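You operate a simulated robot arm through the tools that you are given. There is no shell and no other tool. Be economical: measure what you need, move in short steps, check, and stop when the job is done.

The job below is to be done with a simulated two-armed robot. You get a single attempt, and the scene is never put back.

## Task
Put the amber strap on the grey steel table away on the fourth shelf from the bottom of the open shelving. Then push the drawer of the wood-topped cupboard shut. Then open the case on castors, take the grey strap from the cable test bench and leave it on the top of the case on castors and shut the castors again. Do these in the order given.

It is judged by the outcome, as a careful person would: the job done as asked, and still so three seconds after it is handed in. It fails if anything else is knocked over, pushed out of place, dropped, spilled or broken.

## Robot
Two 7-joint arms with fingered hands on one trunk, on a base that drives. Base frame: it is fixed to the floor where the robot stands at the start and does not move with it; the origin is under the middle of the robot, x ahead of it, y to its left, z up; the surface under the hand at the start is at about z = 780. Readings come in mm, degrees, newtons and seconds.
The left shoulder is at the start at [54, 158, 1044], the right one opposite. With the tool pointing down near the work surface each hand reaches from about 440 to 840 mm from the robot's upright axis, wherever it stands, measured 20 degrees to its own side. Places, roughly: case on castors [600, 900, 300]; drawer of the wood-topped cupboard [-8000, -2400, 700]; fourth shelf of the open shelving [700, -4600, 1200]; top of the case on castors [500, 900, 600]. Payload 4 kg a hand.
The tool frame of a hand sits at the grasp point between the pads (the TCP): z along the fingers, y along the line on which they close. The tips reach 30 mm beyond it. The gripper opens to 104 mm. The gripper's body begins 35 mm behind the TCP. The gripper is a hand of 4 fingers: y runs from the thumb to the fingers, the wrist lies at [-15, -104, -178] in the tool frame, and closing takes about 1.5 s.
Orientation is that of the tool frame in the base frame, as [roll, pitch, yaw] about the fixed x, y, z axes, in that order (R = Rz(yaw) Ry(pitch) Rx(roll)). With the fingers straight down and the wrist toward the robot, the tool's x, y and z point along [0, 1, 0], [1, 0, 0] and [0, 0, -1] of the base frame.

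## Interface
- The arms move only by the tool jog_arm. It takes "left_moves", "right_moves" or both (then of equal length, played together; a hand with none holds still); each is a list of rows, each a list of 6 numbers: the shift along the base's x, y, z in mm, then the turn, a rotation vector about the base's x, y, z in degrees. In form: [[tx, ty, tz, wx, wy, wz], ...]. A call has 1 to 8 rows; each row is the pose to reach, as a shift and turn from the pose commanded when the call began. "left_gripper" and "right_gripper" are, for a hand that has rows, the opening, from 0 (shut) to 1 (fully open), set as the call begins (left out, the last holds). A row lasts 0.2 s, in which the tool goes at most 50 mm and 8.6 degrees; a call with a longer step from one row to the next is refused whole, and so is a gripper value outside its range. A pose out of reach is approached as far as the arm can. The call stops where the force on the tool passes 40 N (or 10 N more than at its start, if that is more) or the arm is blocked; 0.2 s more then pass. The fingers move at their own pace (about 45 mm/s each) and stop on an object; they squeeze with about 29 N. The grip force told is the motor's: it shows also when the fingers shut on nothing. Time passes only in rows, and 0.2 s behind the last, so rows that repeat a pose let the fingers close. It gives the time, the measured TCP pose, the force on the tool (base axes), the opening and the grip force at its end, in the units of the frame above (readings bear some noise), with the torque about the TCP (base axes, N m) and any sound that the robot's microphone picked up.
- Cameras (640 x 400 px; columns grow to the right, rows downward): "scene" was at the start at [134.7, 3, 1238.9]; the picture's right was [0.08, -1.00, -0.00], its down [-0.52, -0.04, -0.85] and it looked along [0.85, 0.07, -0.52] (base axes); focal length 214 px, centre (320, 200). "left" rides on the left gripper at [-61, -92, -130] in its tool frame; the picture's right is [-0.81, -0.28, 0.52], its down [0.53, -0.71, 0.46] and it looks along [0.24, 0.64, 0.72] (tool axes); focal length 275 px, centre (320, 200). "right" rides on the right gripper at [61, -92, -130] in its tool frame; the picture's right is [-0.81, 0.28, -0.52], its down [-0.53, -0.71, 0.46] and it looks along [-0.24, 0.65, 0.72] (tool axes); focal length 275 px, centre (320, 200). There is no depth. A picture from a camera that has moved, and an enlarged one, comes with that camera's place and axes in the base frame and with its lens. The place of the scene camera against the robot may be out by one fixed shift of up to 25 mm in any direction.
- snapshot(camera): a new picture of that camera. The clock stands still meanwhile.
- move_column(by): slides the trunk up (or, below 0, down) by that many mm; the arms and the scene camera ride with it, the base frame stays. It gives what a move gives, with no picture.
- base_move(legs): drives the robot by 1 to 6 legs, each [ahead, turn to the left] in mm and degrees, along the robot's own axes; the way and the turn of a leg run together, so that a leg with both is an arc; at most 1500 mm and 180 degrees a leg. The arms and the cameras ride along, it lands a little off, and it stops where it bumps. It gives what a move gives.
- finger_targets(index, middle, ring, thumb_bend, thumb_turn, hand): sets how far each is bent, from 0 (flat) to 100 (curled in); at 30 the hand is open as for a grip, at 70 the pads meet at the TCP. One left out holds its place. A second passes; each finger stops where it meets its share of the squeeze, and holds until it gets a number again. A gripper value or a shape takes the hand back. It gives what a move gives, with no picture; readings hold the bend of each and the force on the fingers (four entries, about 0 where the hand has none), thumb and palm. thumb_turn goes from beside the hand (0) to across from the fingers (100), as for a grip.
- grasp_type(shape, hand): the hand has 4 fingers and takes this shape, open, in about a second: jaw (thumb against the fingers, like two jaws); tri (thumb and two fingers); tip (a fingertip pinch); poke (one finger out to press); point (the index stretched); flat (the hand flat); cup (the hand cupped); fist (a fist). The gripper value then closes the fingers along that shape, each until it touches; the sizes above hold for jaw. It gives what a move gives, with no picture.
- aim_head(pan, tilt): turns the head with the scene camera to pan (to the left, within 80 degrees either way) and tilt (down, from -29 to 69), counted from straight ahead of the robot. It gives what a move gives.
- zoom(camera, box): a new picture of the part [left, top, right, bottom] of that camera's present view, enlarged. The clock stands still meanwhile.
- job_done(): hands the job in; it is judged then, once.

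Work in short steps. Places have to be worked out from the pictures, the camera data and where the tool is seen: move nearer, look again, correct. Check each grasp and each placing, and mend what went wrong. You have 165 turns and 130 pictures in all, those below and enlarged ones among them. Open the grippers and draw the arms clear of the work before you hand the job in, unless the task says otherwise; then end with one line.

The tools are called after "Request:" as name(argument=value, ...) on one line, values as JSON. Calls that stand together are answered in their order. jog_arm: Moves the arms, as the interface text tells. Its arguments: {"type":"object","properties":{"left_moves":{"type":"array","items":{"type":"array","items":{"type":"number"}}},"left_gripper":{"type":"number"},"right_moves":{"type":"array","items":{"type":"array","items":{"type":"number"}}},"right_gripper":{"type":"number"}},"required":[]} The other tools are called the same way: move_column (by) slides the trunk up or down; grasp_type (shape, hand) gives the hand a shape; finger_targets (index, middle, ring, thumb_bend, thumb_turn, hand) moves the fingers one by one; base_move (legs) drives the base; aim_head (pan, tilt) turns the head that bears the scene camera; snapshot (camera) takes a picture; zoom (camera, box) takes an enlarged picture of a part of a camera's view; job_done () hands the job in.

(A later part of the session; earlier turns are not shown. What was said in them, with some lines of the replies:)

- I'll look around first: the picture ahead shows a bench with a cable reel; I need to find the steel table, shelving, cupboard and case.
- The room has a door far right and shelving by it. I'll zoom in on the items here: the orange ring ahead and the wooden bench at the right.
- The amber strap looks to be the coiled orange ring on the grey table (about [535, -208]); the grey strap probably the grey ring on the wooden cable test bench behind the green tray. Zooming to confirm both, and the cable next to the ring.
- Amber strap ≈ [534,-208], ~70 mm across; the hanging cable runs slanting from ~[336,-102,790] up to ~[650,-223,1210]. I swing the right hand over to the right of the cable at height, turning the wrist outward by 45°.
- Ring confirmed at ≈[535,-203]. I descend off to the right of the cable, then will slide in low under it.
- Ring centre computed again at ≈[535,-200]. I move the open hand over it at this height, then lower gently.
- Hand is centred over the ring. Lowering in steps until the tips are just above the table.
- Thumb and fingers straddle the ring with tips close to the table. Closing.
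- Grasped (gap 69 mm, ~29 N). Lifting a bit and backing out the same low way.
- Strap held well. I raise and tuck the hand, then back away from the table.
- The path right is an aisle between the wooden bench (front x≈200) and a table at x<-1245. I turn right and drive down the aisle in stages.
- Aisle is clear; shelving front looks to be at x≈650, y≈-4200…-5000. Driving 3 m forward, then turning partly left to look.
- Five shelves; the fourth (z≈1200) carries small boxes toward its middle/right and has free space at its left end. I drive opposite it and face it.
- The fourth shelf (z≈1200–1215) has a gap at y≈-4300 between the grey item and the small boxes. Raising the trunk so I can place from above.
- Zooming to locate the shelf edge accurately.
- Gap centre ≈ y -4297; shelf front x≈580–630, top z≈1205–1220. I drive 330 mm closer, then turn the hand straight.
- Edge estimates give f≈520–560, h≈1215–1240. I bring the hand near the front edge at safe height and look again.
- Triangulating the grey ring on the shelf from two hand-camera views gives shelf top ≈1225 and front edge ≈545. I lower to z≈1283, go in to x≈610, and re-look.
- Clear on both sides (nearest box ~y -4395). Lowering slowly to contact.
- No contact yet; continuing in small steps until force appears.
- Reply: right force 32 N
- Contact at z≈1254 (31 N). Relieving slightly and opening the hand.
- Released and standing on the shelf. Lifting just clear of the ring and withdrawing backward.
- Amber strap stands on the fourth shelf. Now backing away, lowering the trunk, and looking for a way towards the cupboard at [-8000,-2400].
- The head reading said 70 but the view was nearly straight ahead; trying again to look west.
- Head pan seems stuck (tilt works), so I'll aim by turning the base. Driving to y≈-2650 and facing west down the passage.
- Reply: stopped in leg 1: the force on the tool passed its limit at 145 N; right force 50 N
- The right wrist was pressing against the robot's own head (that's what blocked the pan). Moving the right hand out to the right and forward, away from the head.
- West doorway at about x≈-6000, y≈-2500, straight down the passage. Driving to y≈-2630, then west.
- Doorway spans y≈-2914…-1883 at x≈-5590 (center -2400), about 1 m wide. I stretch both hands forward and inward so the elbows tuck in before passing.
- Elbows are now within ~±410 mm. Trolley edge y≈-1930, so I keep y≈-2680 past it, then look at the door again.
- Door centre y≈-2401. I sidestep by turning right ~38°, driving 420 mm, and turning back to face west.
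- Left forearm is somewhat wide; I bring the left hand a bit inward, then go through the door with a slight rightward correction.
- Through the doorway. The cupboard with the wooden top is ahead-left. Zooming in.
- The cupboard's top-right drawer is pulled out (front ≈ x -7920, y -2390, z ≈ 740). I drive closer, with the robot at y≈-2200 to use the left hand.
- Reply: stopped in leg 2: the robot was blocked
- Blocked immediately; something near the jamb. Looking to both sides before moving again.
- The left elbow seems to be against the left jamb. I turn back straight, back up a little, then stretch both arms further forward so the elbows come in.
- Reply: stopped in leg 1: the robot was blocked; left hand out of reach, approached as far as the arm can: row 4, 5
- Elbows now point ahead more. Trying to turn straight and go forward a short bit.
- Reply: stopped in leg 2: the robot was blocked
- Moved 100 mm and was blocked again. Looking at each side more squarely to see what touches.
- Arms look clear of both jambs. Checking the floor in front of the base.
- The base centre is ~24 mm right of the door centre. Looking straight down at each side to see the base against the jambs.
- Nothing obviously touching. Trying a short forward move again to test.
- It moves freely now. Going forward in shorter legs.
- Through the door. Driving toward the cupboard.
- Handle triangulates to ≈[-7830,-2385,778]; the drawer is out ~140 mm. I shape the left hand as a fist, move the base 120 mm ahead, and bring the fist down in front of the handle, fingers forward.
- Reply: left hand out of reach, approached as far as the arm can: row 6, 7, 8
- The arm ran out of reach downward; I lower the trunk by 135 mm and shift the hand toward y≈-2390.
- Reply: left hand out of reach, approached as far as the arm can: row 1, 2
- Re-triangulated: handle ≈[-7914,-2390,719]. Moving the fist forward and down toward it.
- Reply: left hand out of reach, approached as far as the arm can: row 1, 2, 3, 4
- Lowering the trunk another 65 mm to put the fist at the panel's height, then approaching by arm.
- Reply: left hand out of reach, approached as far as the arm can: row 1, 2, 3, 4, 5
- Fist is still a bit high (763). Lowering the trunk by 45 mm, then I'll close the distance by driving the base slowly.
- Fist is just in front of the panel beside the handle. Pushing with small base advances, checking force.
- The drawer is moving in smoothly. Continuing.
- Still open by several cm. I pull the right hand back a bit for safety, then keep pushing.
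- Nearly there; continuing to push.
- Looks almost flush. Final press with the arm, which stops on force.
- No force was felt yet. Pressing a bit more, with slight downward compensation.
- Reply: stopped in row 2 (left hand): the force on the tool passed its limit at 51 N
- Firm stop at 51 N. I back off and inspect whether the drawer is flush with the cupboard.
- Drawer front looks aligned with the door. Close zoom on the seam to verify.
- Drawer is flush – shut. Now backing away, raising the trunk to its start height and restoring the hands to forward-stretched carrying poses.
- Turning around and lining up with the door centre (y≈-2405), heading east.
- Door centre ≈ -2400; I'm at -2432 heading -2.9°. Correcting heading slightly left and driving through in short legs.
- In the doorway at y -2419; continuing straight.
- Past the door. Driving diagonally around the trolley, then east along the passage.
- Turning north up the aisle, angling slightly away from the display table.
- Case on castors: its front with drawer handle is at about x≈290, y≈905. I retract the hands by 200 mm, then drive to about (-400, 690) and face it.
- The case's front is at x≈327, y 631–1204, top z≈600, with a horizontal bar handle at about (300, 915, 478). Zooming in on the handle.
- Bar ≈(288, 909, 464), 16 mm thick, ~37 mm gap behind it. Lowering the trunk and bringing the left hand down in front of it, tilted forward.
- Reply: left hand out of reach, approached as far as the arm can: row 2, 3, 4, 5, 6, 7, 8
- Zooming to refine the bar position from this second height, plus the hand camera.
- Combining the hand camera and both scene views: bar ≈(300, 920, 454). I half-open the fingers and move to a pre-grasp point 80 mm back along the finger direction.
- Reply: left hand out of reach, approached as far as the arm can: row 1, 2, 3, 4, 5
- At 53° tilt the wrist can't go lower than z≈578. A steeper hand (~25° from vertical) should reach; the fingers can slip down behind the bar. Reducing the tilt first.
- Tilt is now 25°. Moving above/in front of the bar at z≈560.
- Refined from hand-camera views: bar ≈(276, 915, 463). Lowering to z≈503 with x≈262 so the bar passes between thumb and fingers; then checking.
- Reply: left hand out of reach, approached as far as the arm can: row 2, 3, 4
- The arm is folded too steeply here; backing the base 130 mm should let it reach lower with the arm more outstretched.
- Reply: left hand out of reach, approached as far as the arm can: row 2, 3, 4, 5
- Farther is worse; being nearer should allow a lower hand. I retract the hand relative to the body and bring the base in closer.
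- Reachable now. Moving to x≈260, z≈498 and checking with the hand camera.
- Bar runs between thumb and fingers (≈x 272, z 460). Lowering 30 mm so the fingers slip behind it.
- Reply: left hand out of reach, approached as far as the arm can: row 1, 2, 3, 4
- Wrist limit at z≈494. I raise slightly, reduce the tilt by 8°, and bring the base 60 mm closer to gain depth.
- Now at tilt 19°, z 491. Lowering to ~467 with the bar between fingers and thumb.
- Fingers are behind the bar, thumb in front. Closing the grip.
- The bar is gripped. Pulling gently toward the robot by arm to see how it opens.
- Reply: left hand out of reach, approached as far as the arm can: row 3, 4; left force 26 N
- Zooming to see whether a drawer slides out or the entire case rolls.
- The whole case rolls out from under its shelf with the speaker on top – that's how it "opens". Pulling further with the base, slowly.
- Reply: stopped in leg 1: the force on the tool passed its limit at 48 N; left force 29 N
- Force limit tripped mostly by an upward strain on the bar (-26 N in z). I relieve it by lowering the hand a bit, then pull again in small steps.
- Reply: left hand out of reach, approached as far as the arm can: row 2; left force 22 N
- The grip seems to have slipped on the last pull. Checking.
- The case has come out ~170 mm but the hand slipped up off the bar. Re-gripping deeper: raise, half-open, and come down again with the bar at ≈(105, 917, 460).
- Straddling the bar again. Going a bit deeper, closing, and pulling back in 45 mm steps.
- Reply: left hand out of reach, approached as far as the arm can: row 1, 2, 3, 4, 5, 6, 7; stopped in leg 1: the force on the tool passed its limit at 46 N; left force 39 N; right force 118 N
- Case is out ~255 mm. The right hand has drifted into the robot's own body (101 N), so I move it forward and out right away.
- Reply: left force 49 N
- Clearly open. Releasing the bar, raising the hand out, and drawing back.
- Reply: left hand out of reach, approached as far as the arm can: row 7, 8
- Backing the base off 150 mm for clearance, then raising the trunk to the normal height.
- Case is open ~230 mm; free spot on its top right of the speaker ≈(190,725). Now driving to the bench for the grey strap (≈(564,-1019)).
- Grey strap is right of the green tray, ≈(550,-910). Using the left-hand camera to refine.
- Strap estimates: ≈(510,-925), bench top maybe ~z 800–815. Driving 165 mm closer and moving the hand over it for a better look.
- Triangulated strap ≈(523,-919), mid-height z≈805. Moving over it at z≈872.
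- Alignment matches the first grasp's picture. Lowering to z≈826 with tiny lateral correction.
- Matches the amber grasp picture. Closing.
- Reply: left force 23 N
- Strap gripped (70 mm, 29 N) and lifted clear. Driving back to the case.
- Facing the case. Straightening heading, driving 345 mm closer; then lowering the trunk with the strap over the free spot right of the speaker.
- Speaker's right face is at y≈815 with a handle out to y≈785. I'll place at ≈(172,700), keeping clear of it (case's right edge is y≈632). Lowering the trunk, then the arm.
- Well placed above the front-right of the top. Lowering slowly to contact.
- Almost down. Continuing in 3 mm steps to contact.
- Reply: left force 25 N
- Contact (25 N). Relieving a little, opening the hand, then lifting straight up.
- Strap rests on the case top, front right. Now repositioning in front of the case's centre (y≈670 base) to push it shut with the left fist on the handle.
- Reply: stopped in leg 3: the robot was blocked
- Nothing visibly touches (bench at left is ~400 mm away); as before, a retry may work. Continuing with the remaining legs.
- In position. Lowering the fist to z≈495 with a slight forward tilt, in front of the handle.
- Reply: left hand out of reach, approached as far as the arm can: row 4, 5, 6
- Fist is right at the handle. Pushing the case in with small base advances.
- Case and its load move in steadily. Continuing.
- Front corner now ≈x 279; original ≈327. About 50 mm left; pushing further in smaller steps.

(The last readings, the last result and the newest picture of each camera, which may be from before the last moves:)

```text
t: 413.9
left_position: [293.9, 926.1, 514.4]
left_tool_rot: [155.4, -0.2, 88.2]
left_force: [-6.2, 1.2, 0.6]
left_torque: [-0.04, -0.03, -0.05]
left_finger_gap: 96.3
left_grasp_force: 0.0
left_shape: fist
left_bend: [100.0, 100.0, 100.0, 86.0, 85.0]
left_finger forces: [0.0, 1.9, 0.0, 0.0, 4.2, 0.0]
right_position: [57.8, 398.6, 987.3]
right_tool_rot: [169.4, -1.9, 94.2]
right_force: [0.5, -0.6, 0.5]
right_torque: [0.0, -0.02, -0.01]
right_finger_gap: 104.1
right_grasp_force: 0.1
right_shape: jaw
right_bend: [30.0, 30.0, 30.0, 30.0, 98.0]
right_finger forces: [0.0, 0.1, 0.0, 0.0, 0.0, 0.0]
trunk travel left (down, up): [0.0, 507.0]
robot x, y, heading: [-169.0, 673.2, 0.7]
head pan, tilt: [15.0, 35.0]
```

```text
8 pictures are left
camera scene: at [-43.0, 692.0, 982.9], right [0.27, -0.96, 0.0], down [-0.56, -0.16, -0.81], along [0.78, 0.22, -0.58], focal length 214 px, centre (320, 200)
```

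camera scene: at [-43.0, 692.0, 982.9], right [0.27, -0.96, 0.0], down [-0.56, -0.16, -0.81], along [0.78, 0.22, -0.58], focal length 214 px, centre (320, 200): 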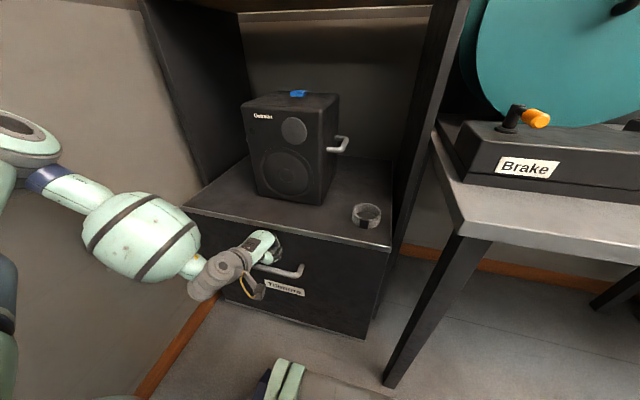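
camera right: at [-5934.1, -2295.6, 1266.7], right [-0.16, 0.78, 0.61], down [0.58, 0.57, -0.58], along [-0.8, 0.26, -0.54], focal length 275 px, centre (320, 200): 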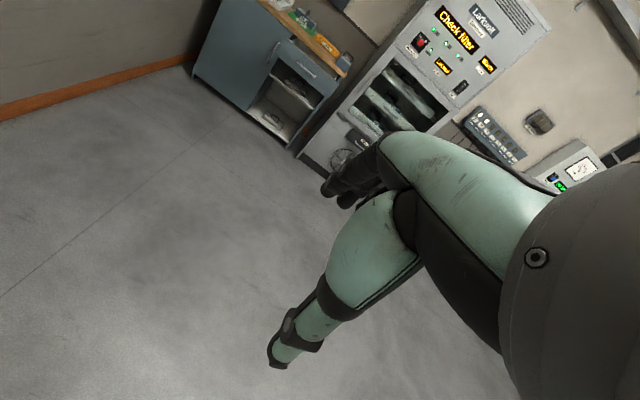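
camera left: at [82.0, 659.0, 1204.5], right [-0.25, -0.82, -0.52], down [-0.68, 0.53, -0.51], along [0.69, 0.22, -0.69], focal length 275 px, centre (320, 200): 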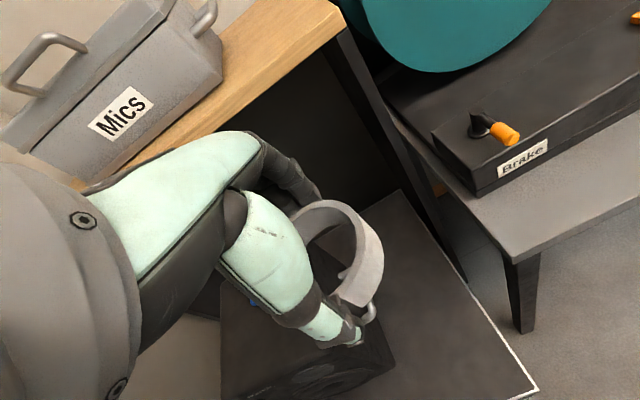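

Front corner now ≈x 332, about where it started. One more press until a firm stop.

Request:
jog_arm(left_moves=[[8, 0, -2, 0, 0, 0], [16, 0, -4, 0, 0, 0], [24, 0, -6, 0, 0, 0], [32, 0, -8, 0, 0, 0], [40, 0, -8, 0, 0, 0]])

Request:
snapshot(camera="scene")

```text
t: 414.4
left_position: [294.0, 923.8, 516.1]
left_tool_rot: [155.4, 0.0, 87.9]
left_force: [-5.3, -0.2, 1.7]
left_torque: [-0.04, -0.1, -0.05]
left_finger_gap: 95.9
left_grasp_force: 0.0
left_shape: fist
left_bend: [100.0, 100.0, 100.0, 86.0, 85.0]
left_finger forces: [0.0, 1.6, 0.1, 0.0, 3.1, 0.1]
right_position: [47.2, 400.2, 991.5]
right_tool_rot: [168.3, -2.2, 94.9]
right_force: [-0.2, 0.0, -0.4]
right_torque: [0.02, -0.04, 0.01]
right_finger_gap: 104.2
right_grasp_force: 0.1
right_shape: jaw
right_bend: [30.0, 30.0, 30.0, 30.0, 98.0]
right_finger forces: [0.1, 0.2, 0.1, 0.1, 0.0, 0.1]
trunk travel left (down, up): [0.0, 507.0]
robot x, y, heading: [-170.7, 671.0, 0.7]
head pan, tilt: [15.0, 35.0]
stopped in row 2 (left hand): the force on the tool passed its limit at 44 N (the readings are from after the stop); the commanded pose is now the measured one
```

```text
7 pictures are left
camera scene: at [-42.6, 692.4, 982.7], right [0.27, -0.96, 0.0], down [-0.56, -0.16, -0.81], along [0.78, 0.22, -0.58], focal length 214 px, centre (320, 200)
```

scene: 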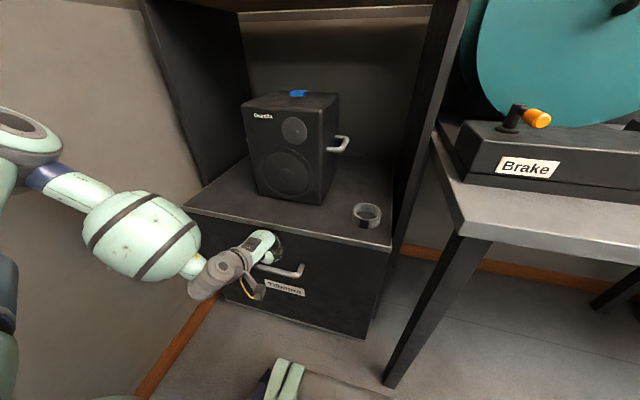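

Firm stop – the case is shut. Backing straight off and checking nothing moved.

Request:
base_move(legs=[[-60, 0], [-250, 0]])

Request:
snapshot(camera="scene")

```text
t: 416.8
left_position: [-18.0, 918.2, 516.1]
left_tool_rot: [155.2, 0.0, 87.7]
left_force: [-0.4, 1.2, 0.5]
left_torque: [-0.02, -0.01, 0.03]
left_finger_gap: 95.7
left_grasp_force: 0.0
left_shape: fist
left_bend: [100.0, 100.0, 100.0, 86.0, 85.0]
left_finger forces: [0.0, 0.0, 0.1, 0.1, 0.0, 0.0]
right_position: [-266.4, 395.9, 991.0]
right_tool_rot: [168.3, -2.4, 94.7]
right_force: [0.0, 0.8, -0.2]
right_torque: [0.01, -0.02, 0.0]
right_finger_gap: 104.1
right_grasp_force: 0.1
right_shape: jaw
right_bend: [30.0, 30.0, 30.0, 30.0, 98.0]
right_finger forces: [0.0, 0.0, 0.2, 0.1, 0.1, 0.1]
trunk travel left (down, up): [0.0, 507.0]
robot x, y, heading: [-480.2, 669.8, 0.5]
head pan, tilt: [15.0, 35.0]
```

```text
6 pictures are left
camera scene: at [-356.0, 687.7, 983.0], right [0.27, -0.96, 0.0], down [-0.56, -0.15, -0.81], along [0.78, 0.22, -0.58], focal length 214 px, centre (320, 200)
```

scene: 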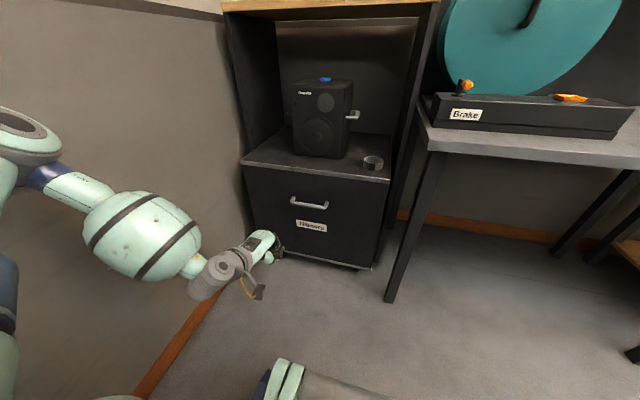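

Case front is back at x≈327, strap and speaker on top undisturbed. Opening the left hand and restoring the arms to a clear pose.

Request:
grasp_type(shape="jaw", hand="left")

Request:
move_column(by=250)

Request:
base_move(legs=[[-150, 0]])

Request:
snapshot(camera="scene")

```text
t: 417.7
left_position: [-24.1, 918.2, 521.1]
left_tool_rot: [154.6, -0.1, 87.8]
left_force: [-0.3, 0.6, 1.1]
left_torque: [0.0, 0.0, -0.01]
left_finger_gap: 103.8
left_grasp_force: 0.2
left_shape: jaw
left_bend: [30.0, 30.0, 30.0, 30.0, 97.0]
left_finger forces: [0.1, 0.0, 0.0, 0.0, 0.0, 0.1]
right_position: [-277.7, 396.9, 995.7]
right_tool_rot: [167.3, -2.8, 95.4]
right_force: [0.7, 1.0, -0.7]
right_torque: [-0.02, -0.04, 0.0]
right_finger_gap: 104.0
right_grasp_force: 0.2
right_shape: jaw
right_bend: [30.0, 30.0, 30.0, 30.0, 98.0]
right_finger forces: [0.0, 0.1, 0.1, 0.1, 0.0, 0.0]
trunk travel left (down, up): [0.0, 507.0]
robot x, y, heading: [-480.4, 668.8, 0.5]
head pan, tilt: [15.0, 35.0]
```

```text
t: 420.3
left_position: [-23.7, 919.5, 770.9]
left_tool_rot: [154.6, 0.0, 87.7]
left_force: [0.4, -0.2, 0.2]
left_torque: [0.01, 0.02, 0.0]
left_finger_gap: 103.4
left_grasp_force: 0.0
left_shape: jaw
left_bend: [30.0, 30.0, 30.0, 30.0, 97.0]
left_finger forces: [0.0, 0.0, 0.0, 0.0, 0.0, 0.0]
right_position: [-276.8, 398.4, 1244.2]
right_tool_rot: [167.3, -2.8, 95.5]
right_force: [0.5, 0.7, 0.0]
right_torque: [0.02, -0.02, -0.01]
right_finger_gap: 104.1
right_grasp_force: 0.1
right_shape: jaw
right_bend: [30.0, 30.0, 30.0, 30.0, 98.0]
right_finger forces: [0.0, 0.0, 0.1, 0.0, 0.0, 0.0]
trunk travel left (down, up): [-250.0, 257.0]
robot x, y, heading: [-482.1, 669.6, 0.3]
head pan, tilt: [15.0, 35.0]
```

```text
t: 421.7
left_position: [-164.8, 916.1, 764.8]
left_tool_rot: [155.1, -0.1, 87.6]
left_force: [-0.3, 1.2, 0.6]
left_torque: [-0.05, 0.0, 0.0]
left_finger_gap: 103.6
left_grasp_force: 0.1
left_shape: jaw
left_bend: [30.0, 30.0, 30.0, 30.0, 97.0]
left_finger forces: [0.0, 0.1, 0.0, 0.0, 0.0, 0.0]
right_position: [-414.5, 395.2, 1241.6]
right_tool_rot: [168.1, -2.7, 94.9]
right_force: [0.3, 0.5, 0.0]
right_torque: [-0.01, 0.03, 0.05]
right_finger_gap: 103.8
right_grasp_force: 0.1
right_shape: jaw
right_bend: [30.0, 30.0, 30.0, 30.0, 98.0]
right_finger forces: [0.0, 0.0, 0.1, 0.0, 0.1, 0.1]
trunk travel left (down, up): [-250.0, 257.0]
robot x, y, heading: [-632.4, 667.6, 0.3]
head pan, tilt: [15.0, 35.0]
```

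```text
5 pictures are left
camera scene: at [-494.0, 686.0, 1231.2], right [0.27, -0.96, -0.01], down [-0.57, -0.15, -0.81], along [0.78, 0.22, -0.59], focal length 214 px, centre (320, 200)
```

scene: 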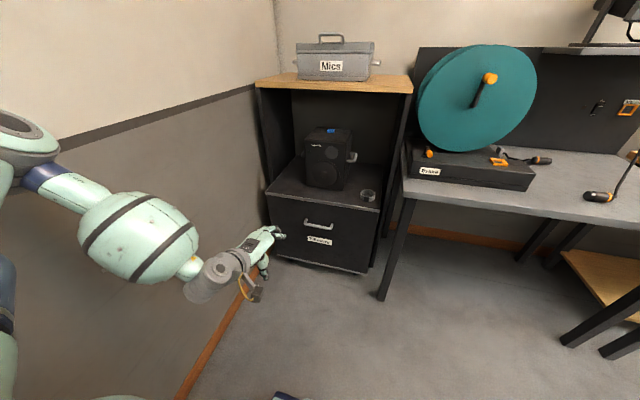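

All is in place: the case is shut with the grey strap on top, both hands are open and the arms are clear. Handing in.

Request:
job_done()

```text
The job is handed in.
```

The job is handed in, done in the order you gave: the amber strap is on the fourth shelf, the cupboard drawer is shut, and the grey strap is on top of the case on castors, which is pushed shut again.
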